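You operate a simulated robot arm through the tools that you are given. There is no shell and no other tool.

You run a simulated robot arm. Do the job below in one go: nothing can be reset, and whatever is moved stays where it is left.

JOB
Shut the cement bin, mix smooth on fast, unplug and raise the mixer.
Fine: the mortar in the tub ends without lumps; knob back at off first; the plug laid on its shelf; never move the mixer plugged in.

The check looks at the end state, three seconds after you hand in, the way a careful person would. Anything else that was tipped, shoved, dropped, spilled or broken makes it a failure.

ROBOT AND FRAMES
A 7-joint arm with a two-finger parallel gripper, fixed in place. Base frame: the origin is on the floor under the middle of its stand, x ahead of it, y to its left, z up; the work surface is at about z = 0.5. Readings come in m, rad, newtons and seconds.
With the tool pointing down near the work surface it reaches from about 0.1 to 0.66 m from the base axis. Its first joint turns from -2.897 to 2.897 rad. Payload 1.57 kg.
The tool frame sits at the grasp point between the pads (the TCP): z along the fingers, y along the line on which they close. The tips reach 0.03 m beyond it. The gripper opens to 0.11 m. The fingers are 0.024 m wide and 0.012 m thick; the gripper's body (0.048 by 0.112 m) begins 0.078 m behind the TCP.
Orientation is that of the tool frame in the base frame, as a unit quaternion [w, x, y, z]. With the fingers straight down and closing along the base's y, the tool's x points along the base's -x, its y along +y and its z along -z.

CONTROLS
- The arm moves only by the tool move_arm. Its arguments are lists of equal length, an entry for each row: "delta_pos": the shift along the tool's x, y, z in m, a list of three; "delta_rot": the turn, a rotation vector about the tool's x, y, z in rad, a list of three; "jaw": the closure, from 0 (fully open) to 1 (shut). In form: {"delta_pos": [[dx, dy, dz], ...], "delta_rot": [[wx, wy, wz], ...], "jaw": [jaw, ...]}. A call has 1 to 20 rows; each row is the pose to reach, as a shift and turn from the pose commanded when the call began, along the tool's axes at that moment. A row lasts 0.2 s, in which the tool goes at most 0.05 m and 0.15 rad; a call with a longer step from one row to the next is refused whole, and so is a gripper value outside its range. Where a pose cannot be reached the arm comes as near as it can. A force on the tool above 60 N (or 10 N above the force at the start of the call, whichever is more), or a blocked arm, ends the call early, and 0.2 s more pass. The fingers move at their own pace (about 0.045 m/s each) and stop on an object; they squeeze with about 23 N. The grip force told is the motor's: it shows also when the fingers shut on nothing. Time passes only in rows, and 0.2 s behind the last, so rows that repeat a pose let the fingers close. The reply holds the time, the measured pose of the TCP, the force on the tool along the base axes, the opening and the grip force, in the units named above and with some noise, with the torque about the TCP (base axes, N m) and any sound that the robot's microphone picked up, and new pictures: "show" is both (left out), scene, wrist or none.
- Cameras (640 x 400 px; columns grow to the right, rows downward): "scene" is fixed at [0.2203, 0.6524, 1.6515]; the picture's right is [-0.92, -0.39, 0.00], its down [-0.28, 0.64, -0.72] and it looks along [0.28, -0.66, -0.70] (base axes); focal length 215 px, centre (320, 200). "wrist" rides on the gripper at [0.07, 0.016, -0.141] in the tool frame; the picture's right is [-0.23, 0.97, 0.00], its down [-0.85, -0.20, -0.48] and it looks along [-0.47, -0.11, 0.88] (tool axes); focal length 222 px, centre (320, 200). There is no depth. A picture from a camera that has moved, and an enlarged one, comes with that camera's place and axes in the base frame and with its lens.
- raise_lower(by): slides the trunk up (or, below 0, down) by that many m; the arm rides with it, the base frame stays. It gives what a move gives, with no picture.
- inspect(camera, box): a new picture of the part [left, top, right, bottom] of that camera's present view, enlarged. It takes no simulated time.
- hand_in(): hands the job in; it is judged then, once.

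Nothing tells you positions but the pictures and the camera data. Unless the task says otherwise, let go and move clear before handing in.

The tools are called after "Emit:" as name(argument=value, ...) on one line, values as JSON. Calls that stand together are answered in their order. move_arm: Moves the arm, as the interface text tells. Its arguments: {"type":"object","properties":{"delta_pos":{"type":"array"},"delta_rot":{"type":"array"},"jaw":{"type":"array"},"show":{"type":"string","enum":["both","scene","wrist","none"]}},"required":["delta_pos","delta_rot","jaw"]} The other tools are called the same way: raise_lower (by) moves the trunk up or down; inspect (camera, box) takes an enlarged picture of a part of a camera's view; hand_in () hands the job in.

At the start:

```text
time_s: 0.0
eef_pos: [0.4197, 0.1207, 1.3681]
ee_rot: [0.0, 0.0, 1.0, 0.001]
contact_force: [0.5, -0.6, -1.2]
moment: [0.02, 0.02, -0.03]
finger_gap: 0.11
finger_force: 0.0
trunk travel left (down, up): [-0.525, 0.065]
```

scene: 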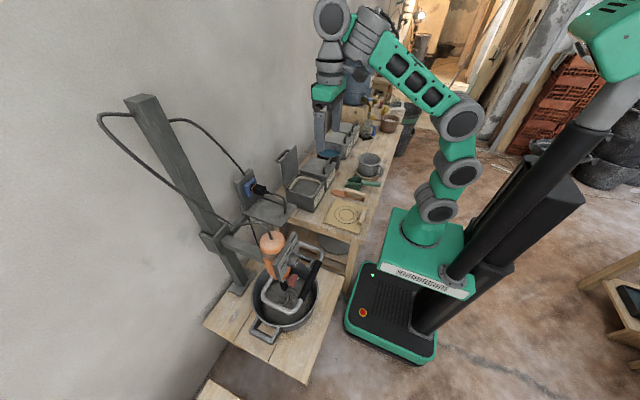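
wrist: 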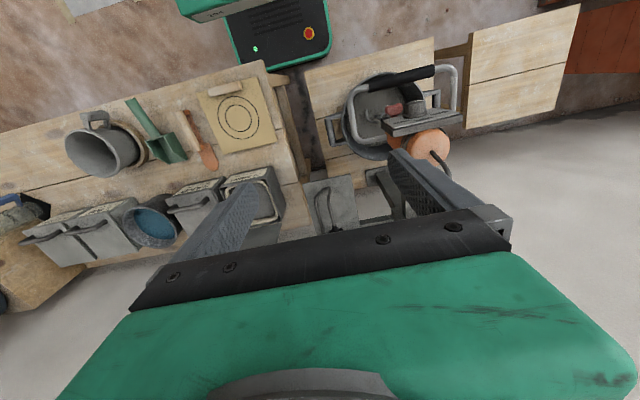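

I see a workbench with bins, a mixer on a post over a tub, and a plug in a socket near a shelf. I'll look closer at each part before moving anything.

Emit:
inspect(camera="scene", box=[200, 210, 360, 360])

Emit:
inspect(camera="scene", box=[220, 140, 340, 240])

Emit:
inspect(camera="scene", box=[270, 90, 420, 240])

Emit:
inspect(camera="scene", box=[100, 80, 300, 300])

Emit:
inspect(camera="wrist", box=[300, 20, 500, 220])

Emit:
inspect(camera="wrist", box=[0, 60, 320, 280])

```text
2.67 times, centred on (280, 285) of scene
camera zoom: at [0.2203, 0.6524, 1.6515], right [-0.92, -0.39, 0.0], down [-0.28, 0.64, -0.72], along [0.28, -0.66, -0.7], focal length 574 px, centre (427, -27)
```

zoom: 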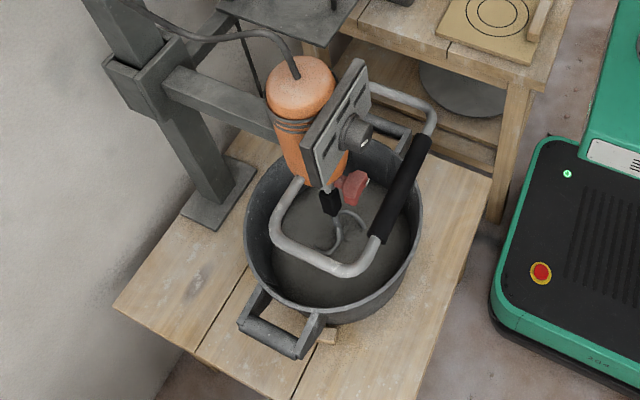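

```text
4.00 times, centred on (280, 190) of scene
camera zoom: at [0.2203, 0.6524, 1.6515], right [-0.92, -0.39, 0.0], down [-0.28, 0.64, -0.72], along [0.28, -0.66, -0.7], focal length 860 px, centre (480, 240)
```

zoom: 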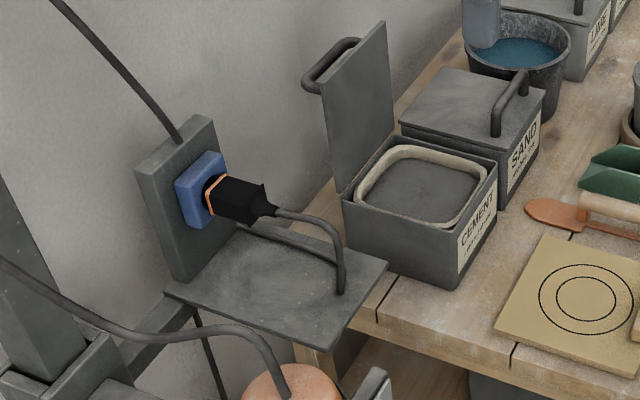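

```text
2.67 times, centred on (345, 165) of scene
camera zoom: at [0.2203, 0.6524, 1.6515], right [-0.92, -0.39, 0.0], down [-0.28, 0.64, -0.72], along [0.28, -0.66, -0.7], focal length 574 px, centre (253, 293)
```

zoom: 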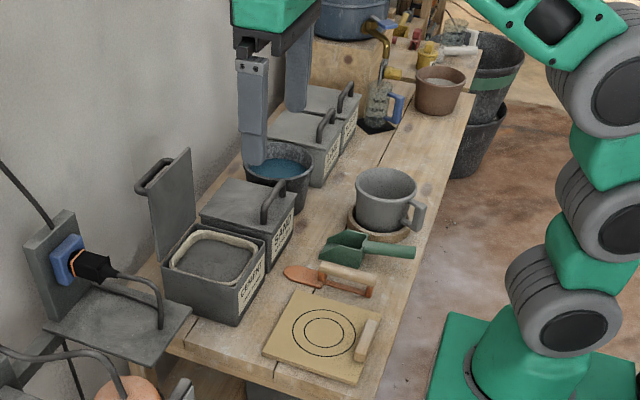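

```text
1.82 times, centred on (200, 190) of scene
camera zoom: at [0.2203, 0.6524, 1.6515], right [-0.92, -0.39, 0.0], down [-0.28, 0.64, -0.72], along [0.28, -0.66, -0.7], focal length 391 px, centre (538, 218)
```

zoom: 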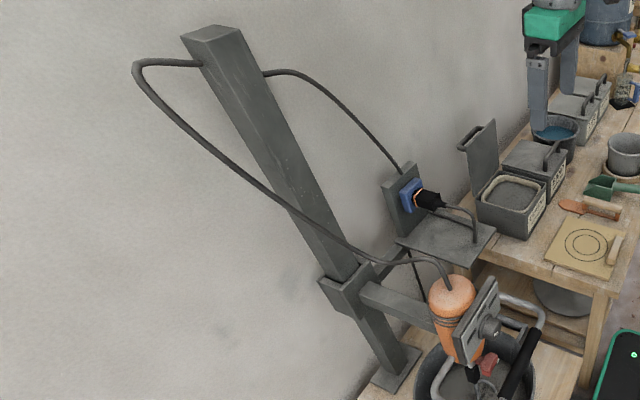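

```text
2.00 times, centred on (400, 120) of wrist
camera zoom: at [0.3494, 0.1376, 1.5098], right [0.23, 0.97, 0.0], down [0.85, -0.2, 0.48], along [0.47, -0.11, -0.88], focal length 444 px, centre (160, 360)
```

zoom: 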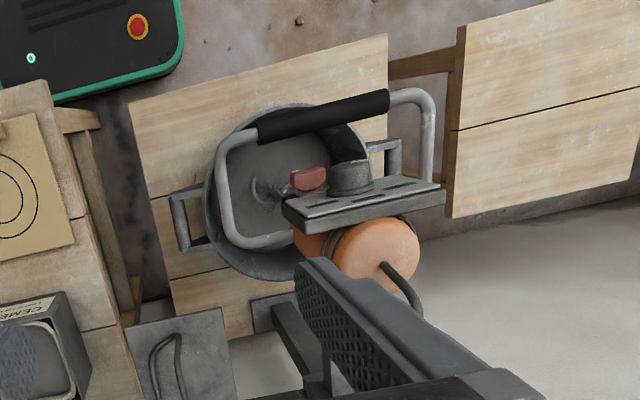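

```text
1.82 times, centred on (160, 170) of wrist
camera zoom: at [0.3494, 0.1376, 1.5098], right [0.23, 0.97, 0.0], down [0.85, -0.2, 0.48], along [0.47, -0.11, -0.88], focal length 404 px, centre (611, 254)
```

zoom: 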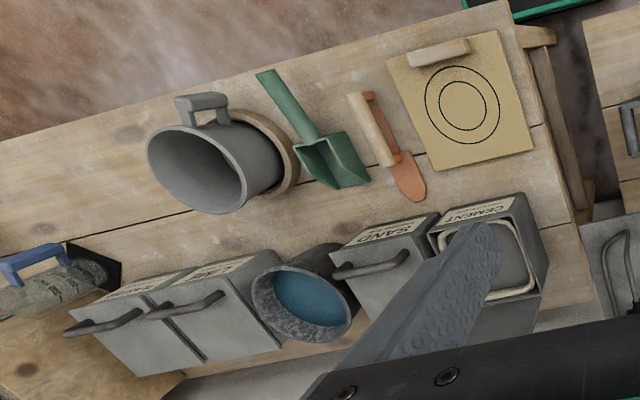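

The mixer's motor top looks to be near (0.53, 0.33, 1.05), the tub rim near z = 0.65, and the cement bin near (0.72, -0.26, 0.7). I'll draw the arm back and tilt the camera forward for a better view of the socket, shelf and bin.

Emit:
move_arm(delta_pos=[[0.04, 0, 0], [0.08, 0, 0], [0.12, 0, 0], [0.15, 0, 0], [0.15, 0, 0]], delta_rot=[[0, -0.14, 0], [0, -0.28, 0], [0, -0.42, 0], [0, -0.56, 0], [0, -0.6, 0]], jaw=[0.6, 0.6, 0.8, 1, 1])

```text
time_s: 1.4
eef_pos: [0.2961, 0.1184, 1.3443]
ee_rot: [0.26, 0.02, 0.965, -0.025]
contact_force: [0.8, -0.1, -0.4]
moment: [0.0, -0.02, 0.01]
finger_gap: 0.0002
finger_force: 5.9
trunk travel left (down, up): [-0.525, 0.065]
stopped in row 5: the arm was blocked; the commanded pose is now the measured one
camera wrist: at [0.1647, 0.1452, 1.4307], right [0.25, 0.97, 0.08], down [0.49, -0.19, 0.85], along [0.84, -0.17, -0.52], focal length 222 px, centre (320, 200)
```

scene: 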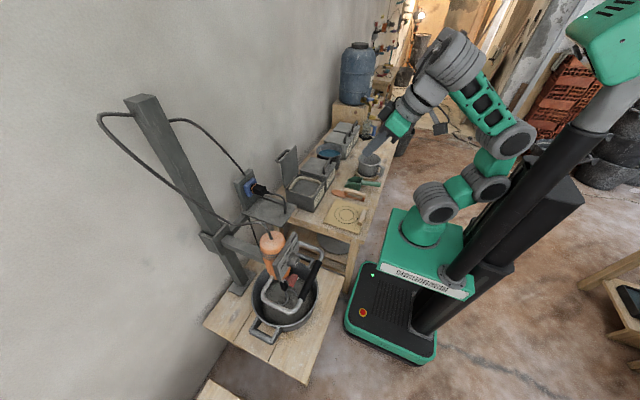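
wrist: 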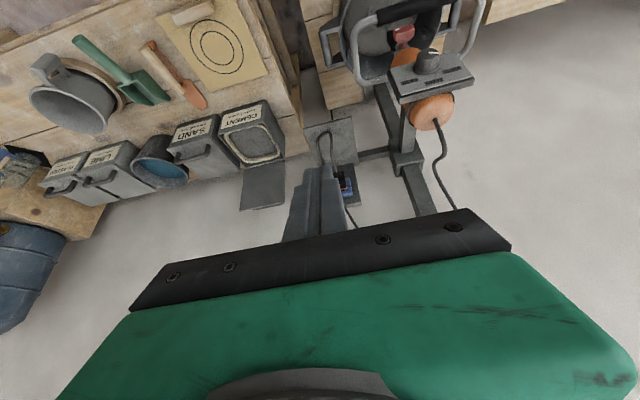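

The arm stopped near a joint limit, but I now have a second viewpoint (the wrist picture is upside down). I'll enlarge the key areas.

Emit:
inspect(camera="wrist", box=[220, 90, 380, 210])

Emit:
inspect(camera="wrist", box=[320, 0, 500, 130])

Emit:
inspect(camera="scene", box=[235, 150, 315, 220])

Emit:
inspect(camera="scene", box=[250, 225, 330, 275])

Emit:
inspect(camera="scene", box=[250, 265, 330, 315])

```text
3.33 times, centred on (300, 150) of wrist
camera zoom: at [0.1647, 0.1452, 1.4307], right [0.25, 0.97, 0.08], down [0.49, -0.19, 0.85], along [0.84, -0.17, -0.52], focal length 740 px, centre (387, 367)
```

zoom: 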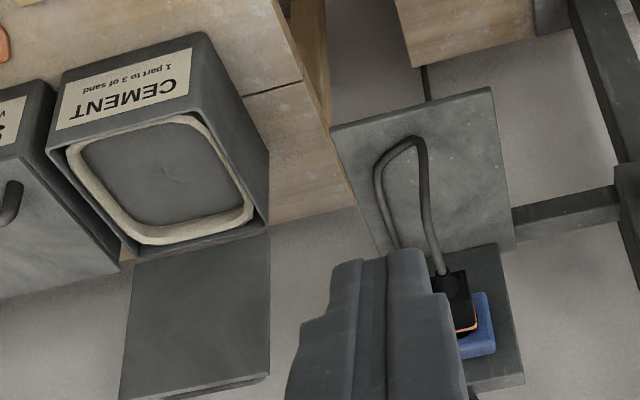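

```text
3.08 times, centred on (410, 65) of wrist
camera zoom: at [0.1647, 0.1452, 1.4307], right [0.25, 0.97, 0.08], down [0.49, -0.19, 0.85], along [0.84, -0.17, -0.52], focal length 684 px, centre (43, 615)
```

zoom: 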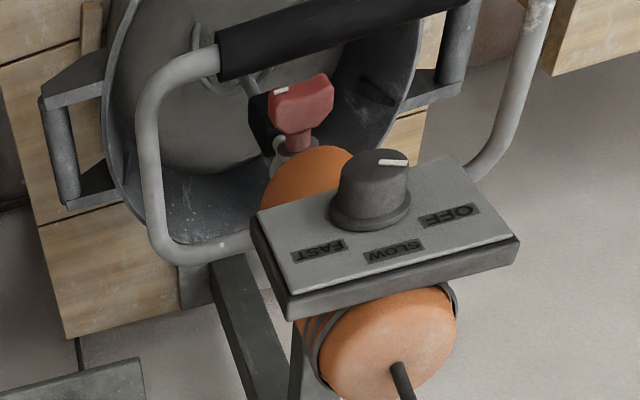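

```text
5.71 times, centred on (275, 185) of scene
camera zoom: at [0.2203, 0.6524, 1.6515], right [-0.92, -0.39, 0.0], down [-0.28, 0.64, -0.72], along [0.28, -0.66, -0.7], focal length 1229 px, centre (577, 286)
```

zoom: 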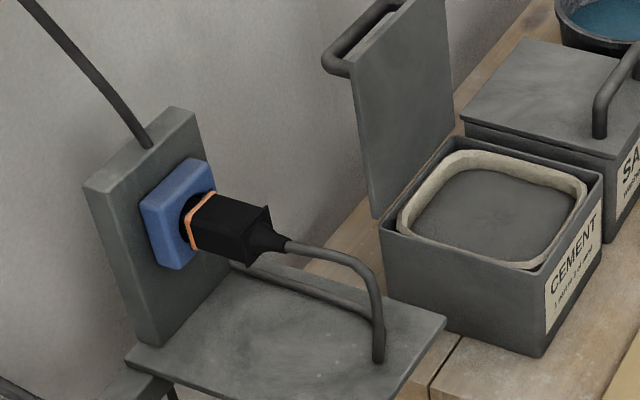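

```text
8.00 times, centred on (290, 250) of scene
camera zoom: at [0.2203, 0.6524, 1.6515], right [-0.92, -0.39, 0.0], down [-0.28, 0.64, -0.72], along [0.28, -0.66, -0.7], focal length 1721 px, centre (560, -200)
```

zoom: 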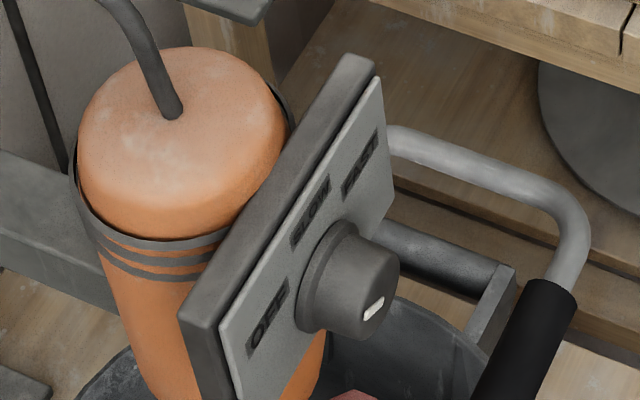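

```text
8.00 times, centred on (290, 290) of scene
camera zoom: at [0.2203, 0.6524, 1.6515], right [-0.92, -0.39, 0.0], down [-0.28, 0.64, -0.72], along [0.28, -0.66, -0.7], focal length 1721 px, centre (560, -520)
```

zoom: 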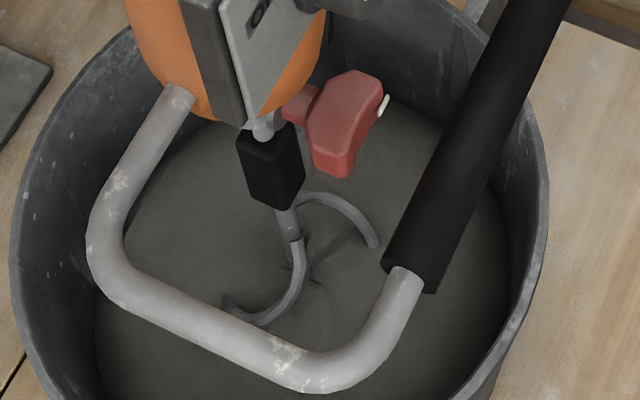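

Zoomed pictures come out crisp, so I can take measurements from the fixed camera. I'll zoom further on the lid and handle, the plug, the knob, the red lever and the sleeve on the post.

Emit:
inspect(camera="scene", box=[270, 140, 318, 170])

Emit:
inspect(camera="scene", box=[240, 165, 280, 190])

Emit:
inspect(camera="scene", box=[280, 245, 320, 270])

Emit:
inspect(camera="scene", box=[270, 265, 310, 290])

Emit:
inspect(camera="scene", box=[190, 215, 270, 265])

Emit:
inspect(camera="scene", box=[230, 190, 310, 240])

Emit:
inspect(camera="wrist", box=[376, 40, 456, 90])

Emit:
inspect(camera="wrist", box=[370, 10, 450, 60])

```text
13.33 times, centred on (294, 155) of scene
camera zoom: at [0.2203, 0.6524, 1.6515], right [-0.92, -0.39, 0.0], down [-0.28, 0.64, -0.72], along [0.28, -0.66, -0.7], focal length 2868 px, centre (667, 800)
```

zoom: 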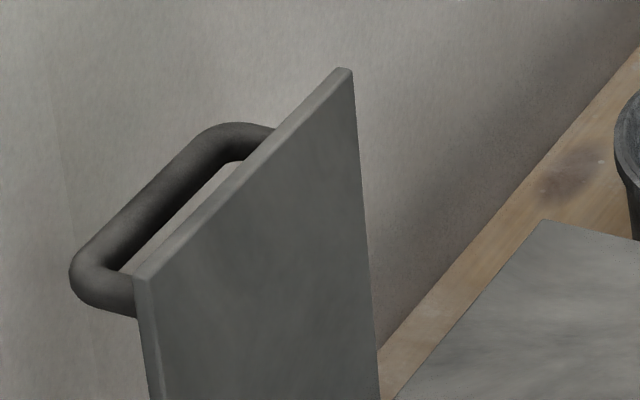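

```text
16.00 times, centred on (260, 178) of scene
camera zoom: at [0.2203, 0.6524, 1.6515], right [-0.92, -0.39, 0.0], down [-0.28, 0.64, -0.72], along [0.28, -0.66, -0.7], focal length 3442 px, centre (1280, 560)
```

zoom: 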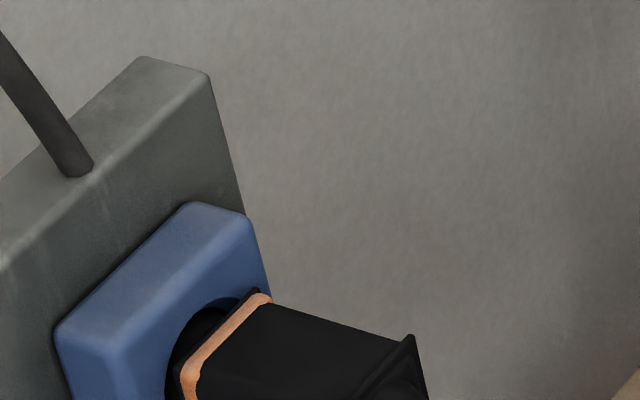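

```text
16.00 times, centred on (300, 258) of scene
camera zoom: at [0.2203, 0.6524, 1.6515], right [-0.92, -0.39, 0.0], down [-0.28, 0.64, -0.72], along [0.28, -0.66, -0.7], focal length 3442 px, centre (640, -720)
```

zoom: 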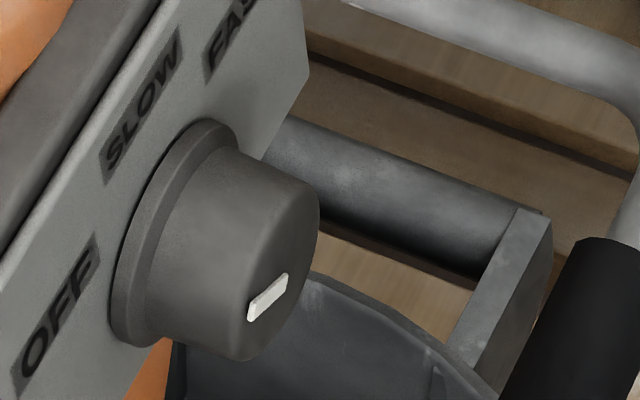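

```text
16.00 times, centred on (290, 278) of scene
camera zoom: at [0.2203, 0.6524, 1.6515], right [-0.92, -0.39, 0.0], down [-0.28, 0.64, -0.72], along [0.28, -0.66, -0.7], focal length 3442 px, centre (800, -1040)
```

zoom: 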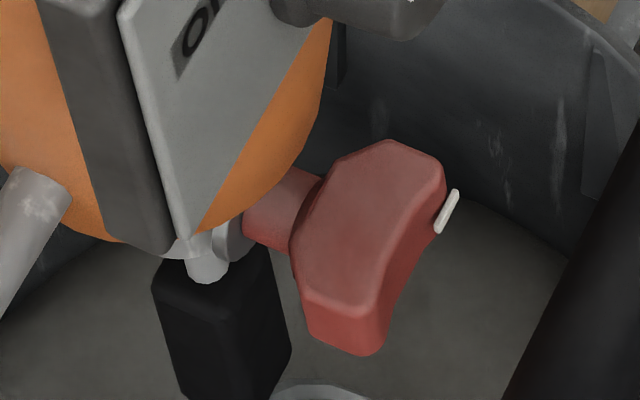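

```text
8.00 times, centred on (230, 240) of scene
camera zoom: at [0.2203, 0.6524, 1.6515], right [-0.92, -0.39, 0.0], down [-0.28, 0.64, -0.72], along [0.28, -0.66, -0.7], focal length 1721 px, centre (1040, -120)
```

zoom: 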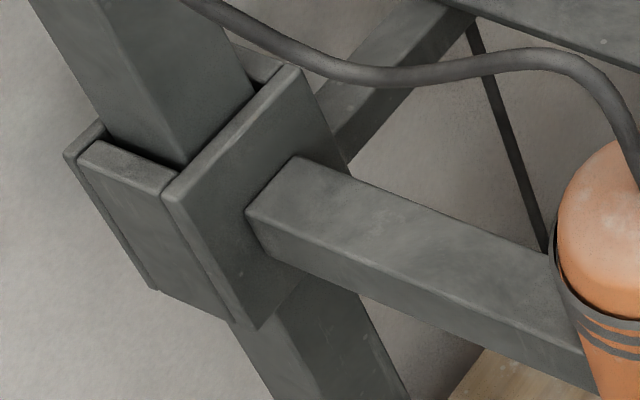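

```text
8.00 times, centred on (270, 215) of scene
camera zoom: at [0.2203, 0.6524, 1.6515], right [-0.92, -0.39, 0.0], down [-0.28, 0.64, -0.72], along [0.28, -0.66, -0.7], focal length 1721 px, centre (720, 80)
```

zoom: 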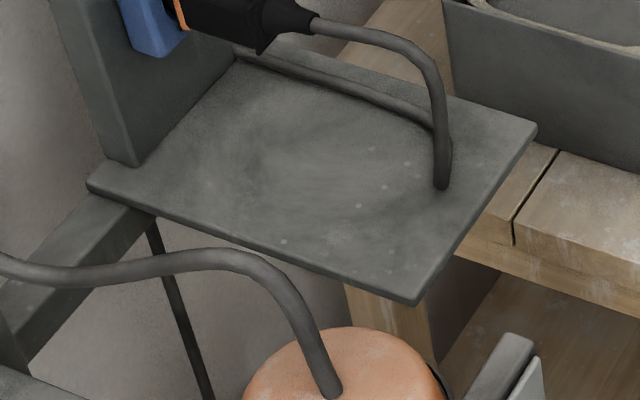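

```text
8.00 times, centred on (416, 65) of wrist
camera zoom: at [0.1647, 0.1452, 1.4307], right [0.25, 0.97, 0.08], down [0.49, -0.19, 0.85], along [0.84, -0.17, -0.52], focal length 1777 px, centre (-448, 1280)
```

zoom: 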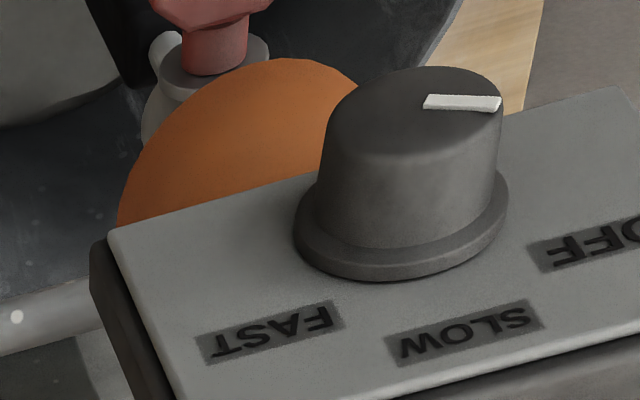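

```text
8.00 times, centred on (410, 35) of wrist
camera zoom: at [0.1647, 0.1452, 1.4307], right [0.25, 0.97, 0.08], down [0.49, -0.19, 0.85], along [0.84, -0.17, -0.52], focal length 1777 px, centre (-400, 1520)
```

zoom: 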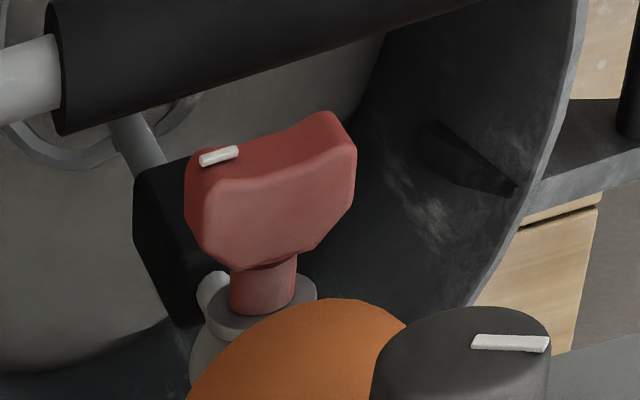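

The knob points at OFF, with SLOW and FAST lying clockwise from it as the robot sees it. The lid stands just past vertical at about x = 0.757, with its top at z = 1.04 and a bar handle on the back. I'll swing the arm above the bench in front of the bin, with the jaws' closing line turned into the vertical plane, and look at the lid up close.

Emit:
move_arm(delta_pos=[[-0.0083, -0.0205, 0.0156], [-0.0167, -0.0411, 0.0313], [-0.025, -0.0616, 0.0469], [-0.0334, -0.0822, 0.0626], [-0.0417, -0.1027, 0.0782], [-0.0501, -0.1233, 0.0939], [-0.0584, -0.1438, 0.1095], [-0.0668, -0.1644, 0.1252], [-0.0751, -0.1849, 0.1408], [-0.0834, -0.2054, 0.1565], [-0.0918, -0.226, 0.1721]], delta_rot=[[-0.0416, -0.0325, 0.1383], [-0.0832, -0.065, 0.2767], [-0.1247, -0.0975, 0.415], [-0.1663, -0.13, 0.5534], [-0.2079, -0.1625, 0.6917], [-0.2495, -0.1949, 0.8301], [-0.2911, -0.2274, 0.9684], [-0.3327, -0.2599, 1.1068], [-0.3742, -0.2924, 1.2451], [-0.4158, -0.3249, 1.3835], [-0.4574, -0.3574, 1.5218]], jaw=[1, 1, 1, 1, 1, 1, 1, 1, 1, 1, 1])

```text
time_s: 1.9
eef_pos: [0.3086, 0.1696, 1.2885]
ee_rot: [0.205, -0.038, 0.977, 0.038]
contact_force: [0.2, 0.2, -0.5]
moment: [0.03, -0.02, 0.0]
finger_gap: 0.0
finger_force: 21.0
trunk travel left (down, up): [-0.525, 0.065]
stopped in row 2: the arm was blocked; the commanded pose is now the measured one
camera wrist: at [0.1857, 0.1688, 1.3897], right [0.12, 0.98, 0.15], down [0.61, -0.19, 0.77], along [0.79, 0.0, -0.62], focal length 222 px, centre (320, 200)
```

scene: 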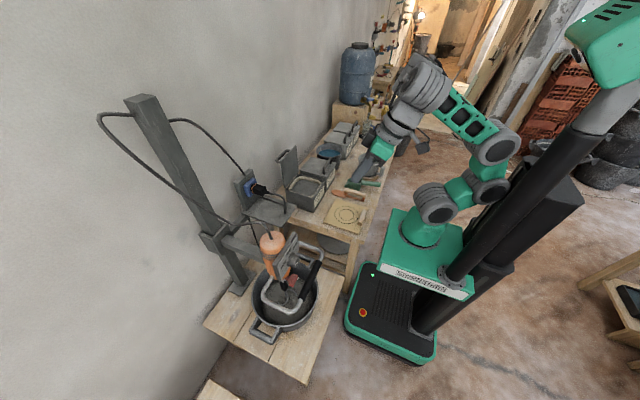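
wrist: 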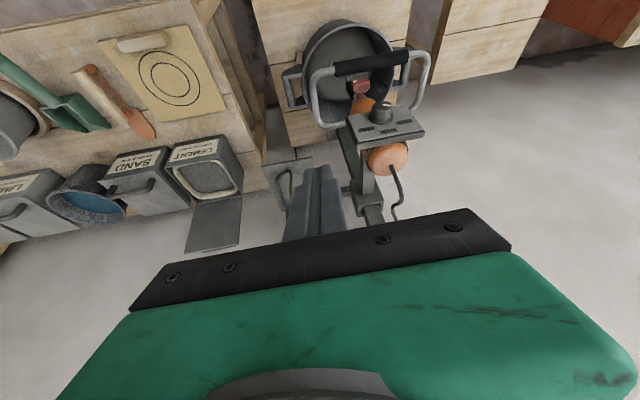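

The arm drifted because its folded elbow seems to be against its own mast. I'll reach forward to unfold it before changing the orientation.

Emit:
move_arm(delta_pos=[[-0.0262, -0.0226, 0.0101], [-0.0524, -0.0452, 0.0203], [-0.0785, -0.0677, 0.0304], [-0.1047, -0.0903, 0.0405]], delta_rot=[[0, 0, 0], [0, 0, 0], [0, 0, 0], [0, 0, 0]], jaw=[1, 1, 1, 1], show="scene")

```text
time_s: 2.5
eef_pos: [0.3203, 0.195, 1.2936]
ee_rot: [0.206, -0.138, 0.967, 0.062]
contact_force: [0.1, 0.7, -0.7]
moment: [0.0, 0.02, -0.03]
finger_gap: 0.0001
finger_force: 21.7
trunk travel left (down, up): [-0.525, 0.065]
stopped in row 2: the arm was blocked; the commanded pose is now the measured one
```

scene: 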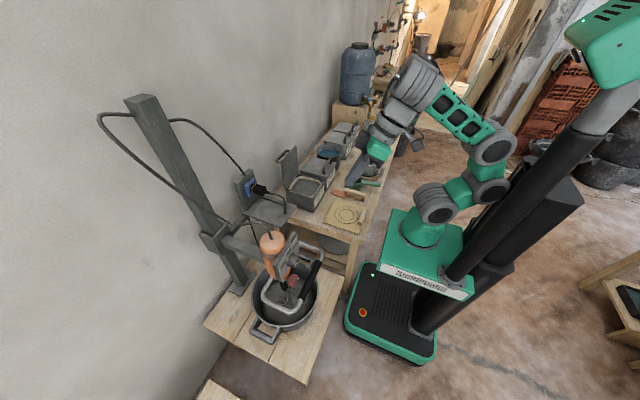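

The arm is still being deflected, so I'll look closely at its links to see what it's touching.

Emit:
inspect(camera="scene", box=[340, 40, 580, 270])

Emit:
inspect(camera="scene", box=[350, 40, 450, 200])

```text
1.74 times, centred on (460, 155) of scene
camera zoom: at [0.2203, 0.6524, 1.6515], right [-0.92, -0.39, 0.0], down [-0.28, 0.64, -0.72], along [0.28, -0.66, -0.7], focal length 374 px, centre (76, 278)
```

zoom: 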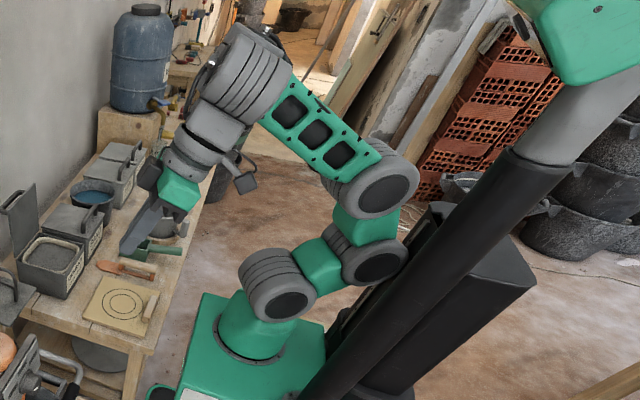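

```text
2.50 times, centred on (400, 120) of scene
camera zoom: at [0.2203, 0.6524, 1.6515], right [-0.92, -0.39, 0.0], down [-0.28, 0.64, -0.72], along [0.28, -0.66, -0.7], focal length 538 px, centre (120, 400)
```

zoom: 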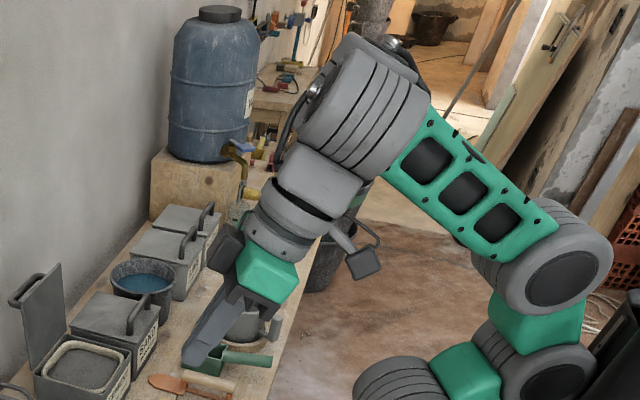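

The upper arm leans back close to the slanted mast. I'll return to the starting pose with the tool straight down, then work out which tilts the arm allows.

Emit:
move_arm(delta_pos=[[-0.0226, -0.0244, -0.0052], [-0.0452, -0.0488, -0.0103], [-0.0679, -0.0732, -0.0155], [-0.0905, -0.0976, -0.0206], [-0.0905, -0.0976, -0.0206]], delta_rot=[[0.0314, 0.1042, 0.0697], [0.0628, 0.2084, 0.1394], [0.0941, 0.3125, 0.209], [0.1255, 0.4167, 0.2787], [0.1255, 0.4167, 0.2787]], jaw=[1, 1, 1, 1, 1], show="scene")

```text
time_s: 3.7
eef_pos: [0.4197, 0.1205, 1.35]
ee_rot: [-0.001, 0.001, 1.0, -0.001]
contact_force: [0.1, 0.4, -0.9]
moment: [-0.05, 0.05, 0.01]
finger_gap: 0.0001
finger_force: 21.3
out of reach, approached as far as the arm can: row 2
trunk travel left (down, up): [-0.525, 0.065]
```

scene: 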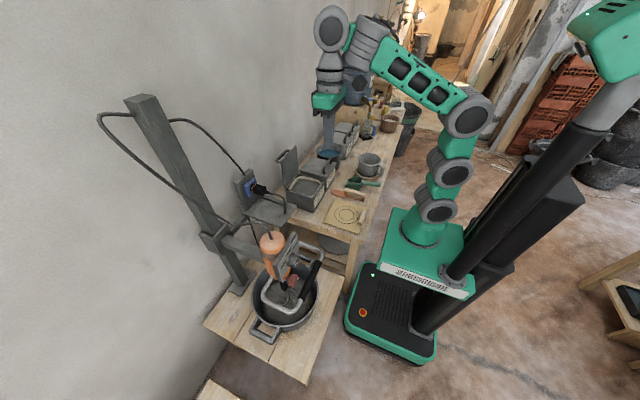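

Back upright. I'll test a tilt with the arm reaching further forward and lower, over free space between the mixer and the bin.

Emit:
move_arm(delta_pos=[[-0.0217, -0.02, 0.0333], [-0.0433, -0.04, 0.0667], [-0.065, -0.06, 0.1], [-0.0867, -0.08, 0.1333], [-0.1083, -0.1, 0.1667], [-0.13, -0.12, 0.2]], delta_rot=[[0, -0.083, 0], [0, -0.167, 0], [0, -0.25, 0], [0, -0.333, 0], [0, -0.417, 0], [0, -0.5, 0]], jaw=[1, 1, 1, 1, 1, 1])

```text
time_s: 5.1
eef_pos: [0.578, -0.0206, 1.2181]
ee_rot: [0.235, -0.001, 0.972, 0.011]
contact_force: [1.0, -1.1, -0.8]
moment: [0.05, 0.11, 0.01]
finger_gap: 0.0001
finger_force: 21.7
out of reach, approached as far as the arm can: row 5, 6
trunk travel left (down, up): [-0.525, 0.065]
camera wrist: at [0.4509, -0.007, 1.3114], right [0.19, 0.97, 0.12], down [0.54, -0.21, 0.81], along [0.82, -0.09, -0.57], focal length 222 px, centre (320, 200)
```

scene: 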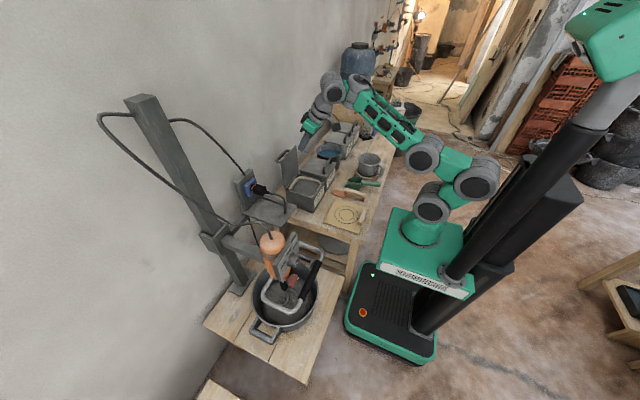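
wrist: 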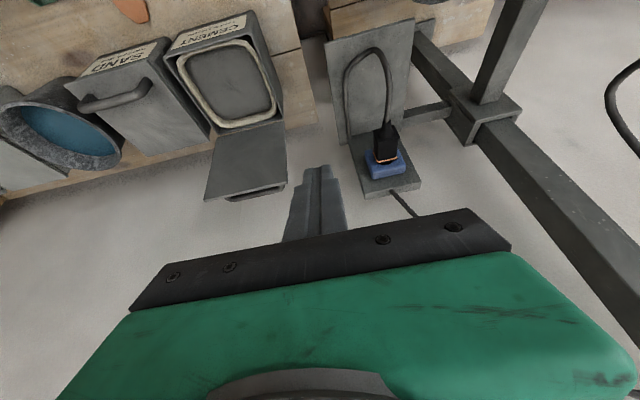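

The tilt is limited in this configuration. I'll look at the wrist links to understand how it folds.

Emit:
inspect(camera="scene", box=[290, 60, 450, 160])

Emit:
inspect(camera="scene", box=[380, 130, 520, 260])

Emit:
inspect(camera="wrist", box=[320, 0, 450, 230])

Emit:
inspect(camera="wrist", box=[150, 0, 320, 220])

```text
4.00 times, centred on (370, 110) of scene
camera zoom: at [0.2203, 0.6524, 1.6515], right [-0.92, -0.39, 0.0], down [-0.28, 0.64, -0.72], along [0.28, -0.66, -0.7], focal length 860 px, centre (120, 560)
```

zoom: 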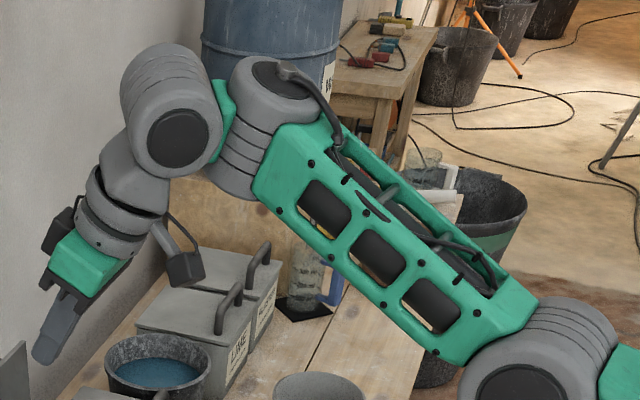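

```text
3.08 times, centred on (450, 195) of scene
camera zoom: at [0.2203, 0.6524, 1.6515], right [-0.92, -0.39, 0.0], down [-0.28, 0.64, -0.72], along [0.28, -0.66, -0.7], focal length 662 px, centre (-80, 215)
```

zoom: 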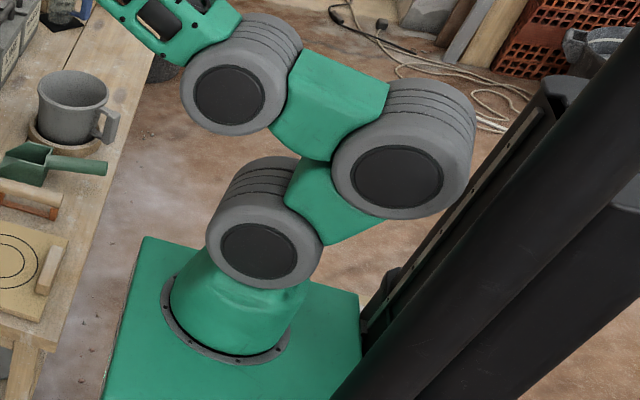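

```text
1.74 times, centred on (385, 115) of wrist
camera zoom: at [0.4509, -0.007, 1.3114], right [0.19, 0.97, 0.12], down [0.54, -0.21, 0.81], along [0.82, -0.09, -0.57], focal length 386 px, centre (207, 348)
```

zoom: 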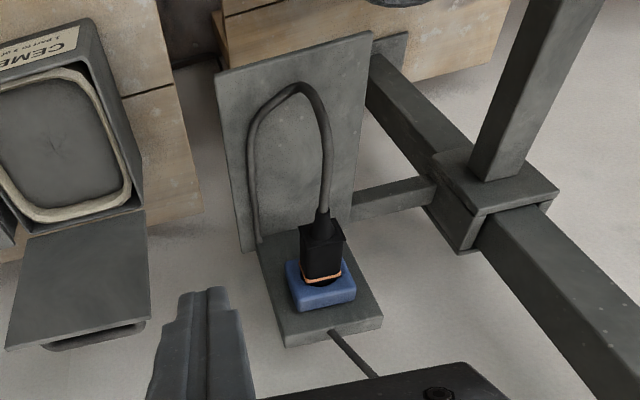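

```text
1.82 times, centred on (235, 110) of wrist
camera zoom: at [0.4509, -0.007, 1.3114], right [0.19, 0.97, 0.12], down [0.54, -0.21, 0.81], along [0.82, -0.09, -0.57], focal length 404 px, centre (474, 364)
```

zoom: 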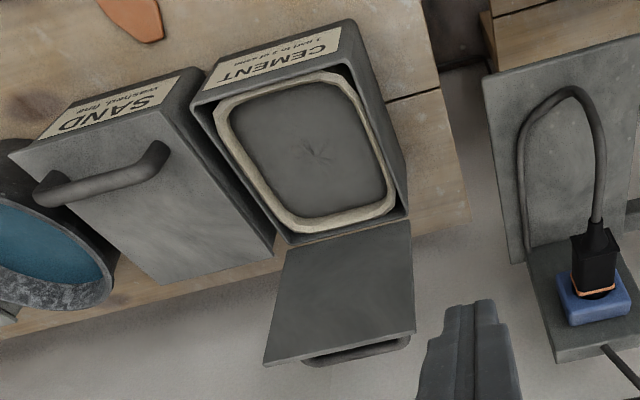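

The wrist's first yaw axis is almost in line with the tool, so it can't tip forward past that point. Turning the wrist about that axis by half a turn should give forward tilt with the camera on top. I'll first go back upright and higher for room.

Emit:
move_arm(delta_pos=[[0.0096, 0.0033, -0.039], [0.0191, 0.0067, -0.0781], [0.0287, 0.01, -0.1171], [0.0383, 0.0133, -0.1561], [0.0478, 0.0167, -0.1952], [0.0574, 0.02, -0.2342]], delta_rot=[[0, 0.079, 0], [0, 0.158, 0], [0, 0.237, 0], [0, 0.316, 0], [0, 0.395, 0], [0, 0.474, 0]], jaw=[1, 1, 1, 1, 1, 1], show="scene")

```text
time_s: 6.5
eef_pos: [0.4226, -0.0023, 1.3879]
ee_rot: [0.028, 0.0, 1.0, -0.001]
contact_force: [30.1, 3.5, -40.1]
moment: [-0.67, 1.41, -0.39]
finger_gap: 0.0
finger_force: 21.2
out of reach, approached as far as the arm can: row 6
trunk travel left (down, up): [-0.525, 0.065]
stopped in row 6: the force on the tool passed its limit at 146 N (the readings are from after the stop); the commanded pose is now the measured one
```

scene: 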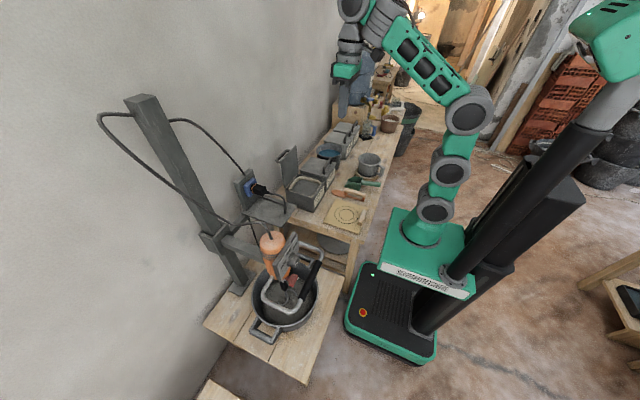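

The force reading suggests the wrist camera or gripper touched the arm's own forearm at that height. I'll ease down and forward a little to relieve it.

Emit:
move_arm(delta_pos=[[-0.01, 0, 0.02], [-0.02, 0, 0.04], [-0.03, 0, 0.06]], delta_rot=[[0, 0, 0], [0, 0, 0], [0, 0, 0]], jaw=[1, 1, 1], show="scene")

Emit:
inspect(camera="scene", box=[310, 0, 490, 140])

```text
time_s: 7.3
eef_pos: [0.4552, -0.0027, 1.3296]
ee_rot: [0.025, 0.0, 1.0, 0.0]
contact_force: [0.6, 0.3, -0.5]
moment: [-0.01, -0.01, -0.03]
finger_gap: 0.0
finger_force: 21.3
trunk travel left (down, up): [-0.525, 0.065]
```

scene: 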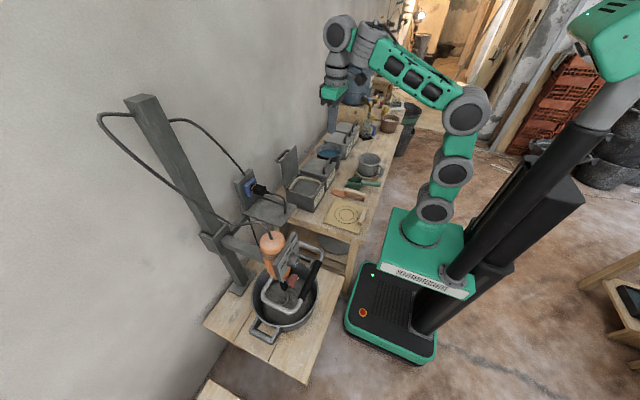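

```text
2.86 times, centred on (400, 70) of scene
camera zoom: at [0.2203, 0.6524, 1.6515], right [-0.92, -0.39, 0.0], down [-0.28, 0.64, -0.72], along [0.28, -0.66, -0.7], focal length 615 px, centre (91, 571)
```

zoom: 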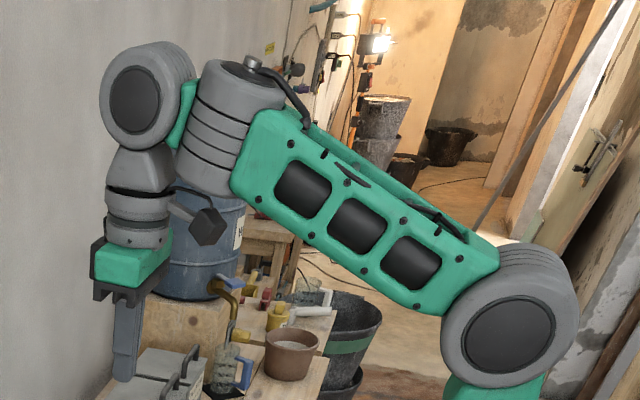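

To find which joint limits the tilt, I'll swing just the tool forward about the wrist's pitch axis, in clear air above the bench.

Emit:
move_arm(delta_pos=[[-0.04, 0, -0.003], [-0.08, 0, -0.012], [-0.117, 0, -0.027], [-0.153, 0, -0.047], [-0.184, 0, -0.072], [-0.211, 0, -0.102]], delta_rot=[[0, -0.15, 0], [0, -0.3, 0], [0, -0.45, 0], [0, -0.6, 0], [0, -0.75, 0], [0, -0.9, 0]], jaw=[1, 1, 1, 1, 1, 1], show="scene")

Emit:
inspect(camera="scene", box=[290, 0, 530, 230])

```text
time_s: 8.7
eef_pos: [0.6599, -0.0014, 1.442]
ee_rot: [0.459, 0.001, 0.888, 0.0]
contact_force: [-0.8, -0.6, 0.6]
moment: [0.01, -0.02, 0.02]
finger_gap: 0.0
finger_force: 21.3
trunk travel left (down, up): [-0.525, 0.065]
```

scene: 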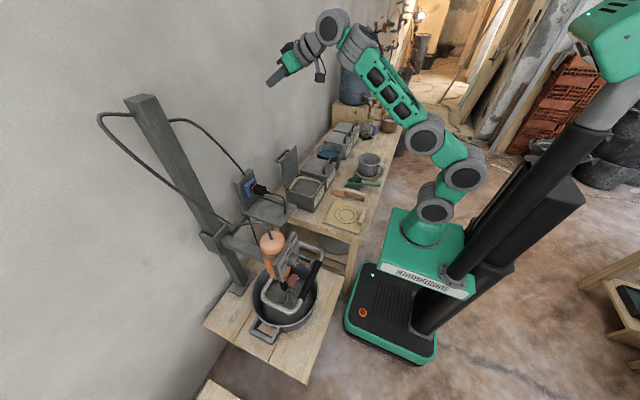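

```text
1.74 times, centred on (410, 115) of scene
camera zoom: at [0.2203, 0.6524, 1.6515], right [-0.92, -0.39, 0.0], down [-0.28, 0.64, -0.72], along [0.28, -0.66, -0.7], focal length 374 px, centre (164, 348)
```

zoom: 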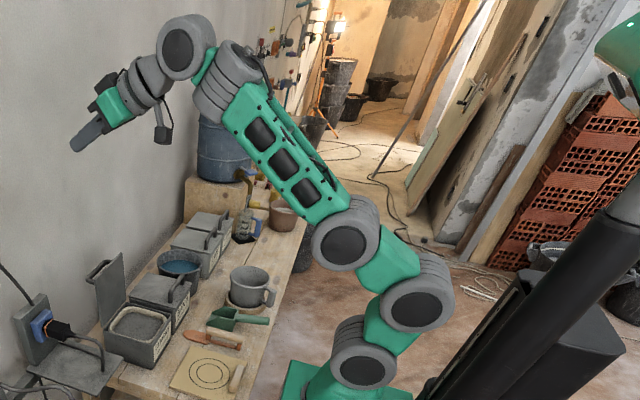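

The tilt works when the trunk is low and the forearm points up: I now have about 55 degrees of forward pitch. Next I'll test spinning the gripper a quarter turn here in free air so the jaws close in the vertical plane.

Emit:
move_arm(delta_pos=[[0, 0, 0], [0, 0, 0], [0, 0, 0], [0, 0, 0], [0, 0, 0], [0, 0, 0], [0, 0, 0], [0, 0, 0], [0, 0, 0], [0, 0, 0], [0, 0, 0]], delta_rot=[[0, 0, 0.1428], [0, 0, 0.2856], [0, 0, 0.4284], [0, 0, 0.5712], [0, 0, 0.714], [0, 0, 0.8568], [0, 0, 0.9996], [0, 0, 1.1424], [0, 0, 1.2852], [0, 0, 1.428], [0, 0, 1.5708]], jaw=[1, 1, 1, 1, 1, 1, 1, 1, 1, 1, 1])

```text
time_s: 11.1
eef_pos: [0.6607, -0.0018, 1.4424]
ee_rot: [0.323, 0.63, 0.628, 0.324]
contact_force: [-0.1, 0.1, -0.3]
moment: [0.03, -0.01, 0.01]
finger_gap: 0.0
finger_force: 21.2
trunk travel left (down, up): [-0.525, 0.065]
camera wrist: at [0.5544, 0.0681, 1.5373], right [0.56, -0.23, 0.79], down [-0.51, -0.85, 0.11], along [0.65, -0.47, -0.6], focal length 222 px, centre (320, 200)
```

scene: 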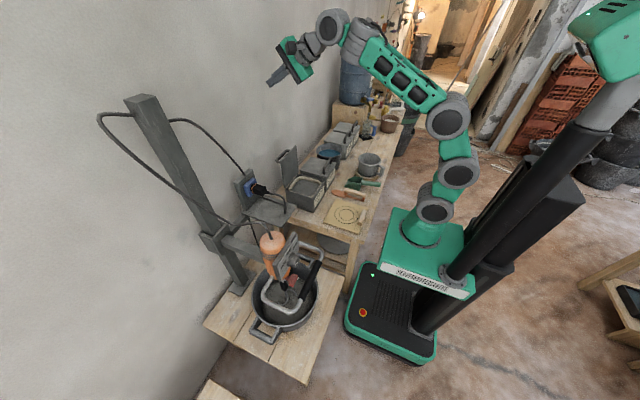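
wrist: 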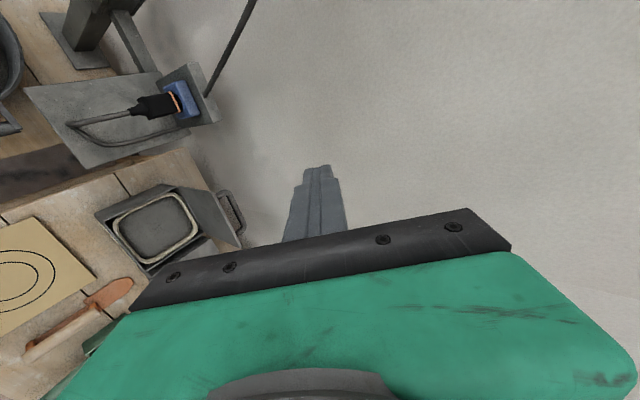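

The spin worked: the tool points forward and down with the jaws closing in the vertical plane, and the camera is on the left side. I'll zoom on the lid and the plug from this new viewpoint to refine positions.

Emit:
inspect(camera="wrist", box=[90, 170, 250, 270])

Emit:
inspect(camera="wrist", box=[20, 40, 260, 190])

Emit:
inspect(camera="wrist", box=[200, 180, 260, 250])

```text
4.00 times, centred on (170, 220) of wrist
camera zoom: at [0.5544, 0.0681, 1.5373], right [0.56, -0.23, 0.79], down [-0.51, -0.85, 0.11], along [0.65, -0.47, -0.6], focal length 888 px, centre (920, 120)
```

zoom: 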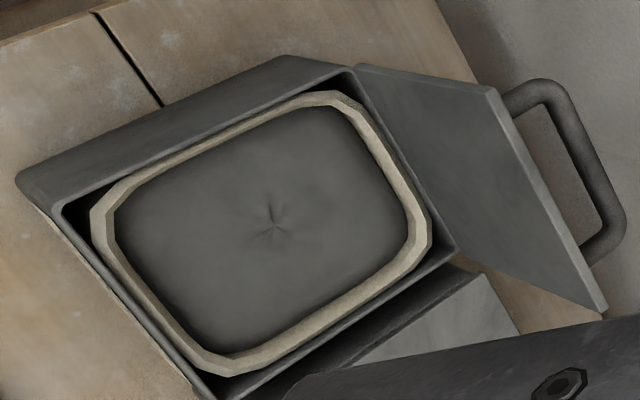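

```text
2.67 times, centred on (140, 115) of wrist
camera zoom: at [0.5544, 0.0681, 1.5373], right [0.56, -0.23, 0.79], down [-0.51, -0.85, 0.11], along [0.65, -0.47, -0.6], focal length 592 px, centre (800, 427)
```

zoom: 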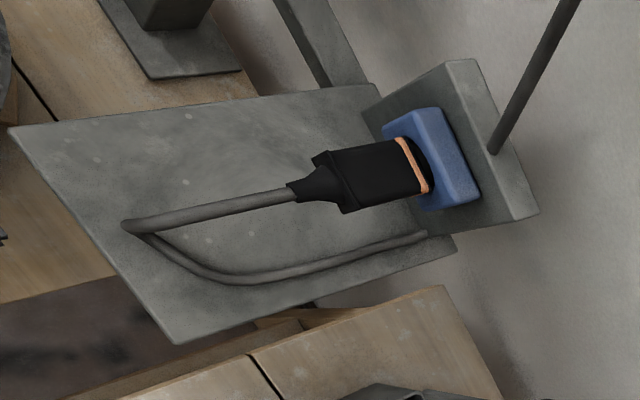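

```text
5.71 times, centred on (230, 215) of wrist
camera zoom: at [0.5544, 0.0681, 1.5373], right [0.56, -0.23, 0.79], down [-0.51, -0.85, 0.11], along [0.65, -0.47, -0.6], focal length 1269 px, centre (834, 114)
```

zoom: 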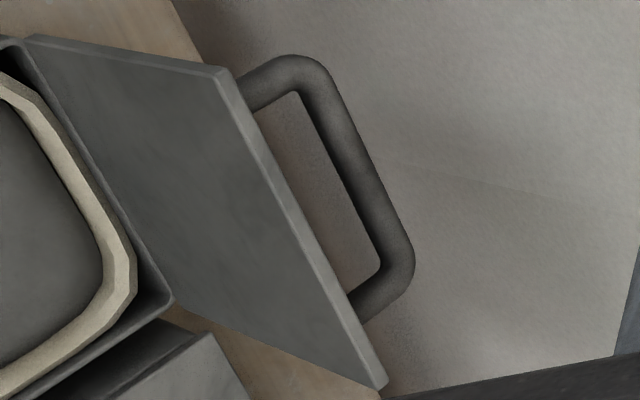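

I now have refined estimates: lid top edge at about x = 0.75, z = 1.04, y from -0.10 to -0.25, with the handle bar about 3–4 cm behind it. I'll move across in front of the bin, lower the trunk and look from close by.

Emit:
move_arm(delta_pos=[[-0.042, -0.0058, -0.0082], [-0.084, -0.0115, -0.0163], [-0.126, -0.0173, -0.0245], [-0.168, -0.023, -0.0326]], delta_rot=[[0, 0, 0], [0, 0, 0], [0, 0, 0], [0, 0, 0]], jaw=[1, 1, 1, 1], show="none")

Emit:
raise_lower(by=-0.32)

Emit:
move_arm(delta_pos=[[0, 0, 0]], delta_rot=[[0, 0, 0]], jaw=[1])

```text
time_s: 12.1
eef_pos: [0.6214, -0.1706, 1.4427]
ee_rot: [0.324, 0.628, 0.629, 0.324]
contact_force: [-0.1, 0.3, 1.0]
moment: [0.03, 0.01, 0.0]
finger_gap: 0.0002
finger_force: 21.3
trunk travel left (down, up): [-0.525, 0.065]
```

```text
time_s: 15.3
eef_pos: [0.6235, -0.1693, 1.1237]
ee_rot: [0.324, 0.629, 0.628, 0.324]
contact_force: [0.4, 0.3, 0.1]
moment: [0.02, 0.0, -0.01]
finger_gap: 0.0
finger_force: 21.0
trunk travel left (down, up): [-0.205, 0.385]
```

```text
time_s: 15.7
eef_pos: [0.6222, -0.1697, 1.1229]
ee_rot: [0.325, 0.629, 0.628, 0.323]
contact_force: [0.5, 0.5, 0.0]
moment: [-0.06, -0.01, 0.03]
finger_gap: 0.0
finger_force: 20.9
trunk travel left (down, up): [-0.205, 0.385]
camera wrist: at [0.5155, -0.0989, 1.2182], right [0.57, -0.23, 0.79], down [-0.51, -0.86, 0.12], along [0.65, -0.47, -0.6], focal length 222 px, centre (320, 200)
```

scene: 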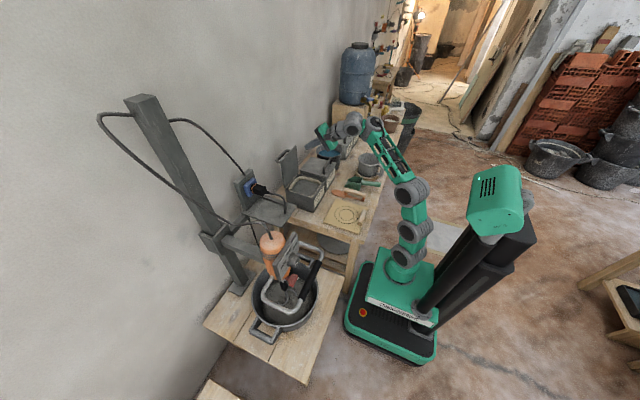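
wrist: 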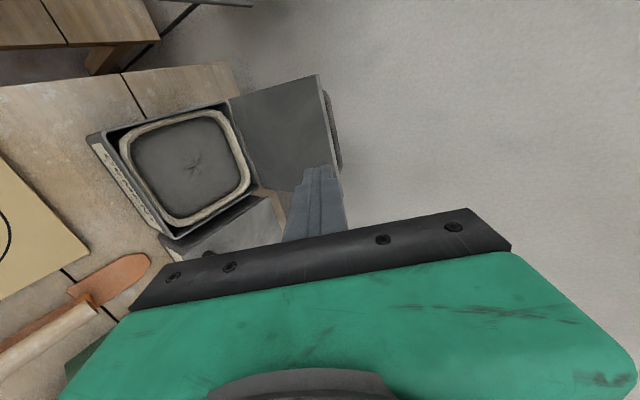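

I'm now close to the lid. I'll zoom in on it from both cameras.

Emit:
inspect(camera="wrist", box=[220, 60, 380, 180])

Emit:
inspect(camera="scene", box=[265, 110, 385, 220])

Emit:
inspect(camera="scene", box=[270, 115, 350, 165])

```text
3.33 times, centred on (300, 120) of wrist
camera zoom: at [0.5155, -0.0989, 1.2182], right [0.57, -0.23, 0.79], down [-0.51, -0.86, 0.12], along [0.65, -0.47, -0.6], focal length 740 px, centre (387, 467)
```

zoom: 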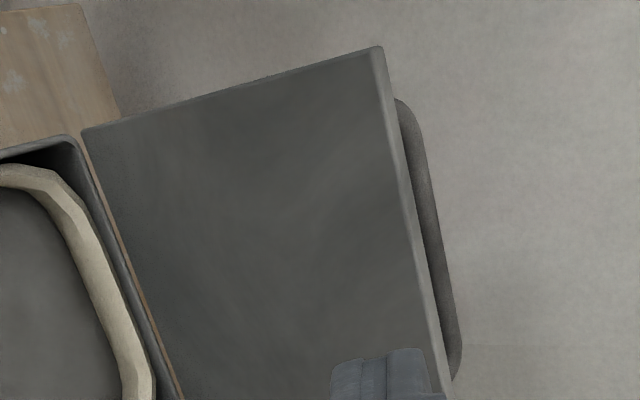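

```text
3.64 times, centred on (325, 165) of scene
camera zoom: at [0.2203, 0.6524, 1.6515], right [-0.92, -0.39, 0.0], down [-0.28, 0.64, -0.72], along [0.28, -0.66, -0.7], focal length 782 px, centre (302, 327)
```

zoom: 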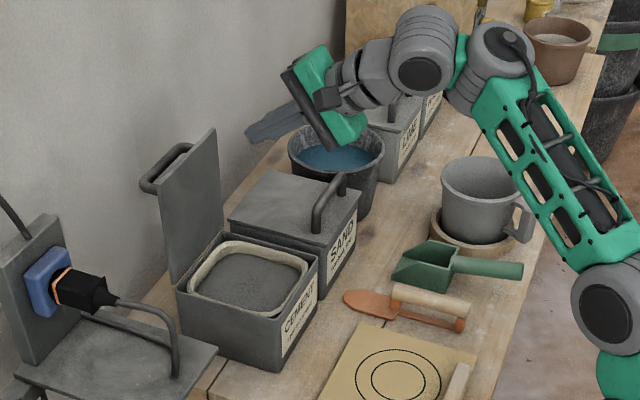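

```text
8.00 times, centred on (310, 140) of scene
camera zoom: at [0.2203, 0.6524, 1.6515], right [-0.92, -0.39, 0.0], down [-0.28, 0.64, -0.72], along [0.28, -0.66, -0.7], focal length 1721 px, centre (400, 680)
```

zoom: 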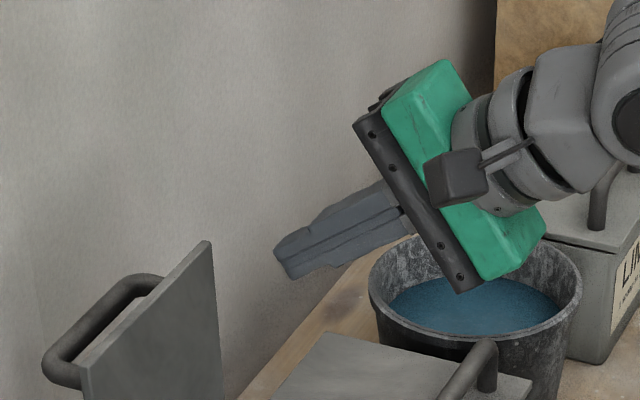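

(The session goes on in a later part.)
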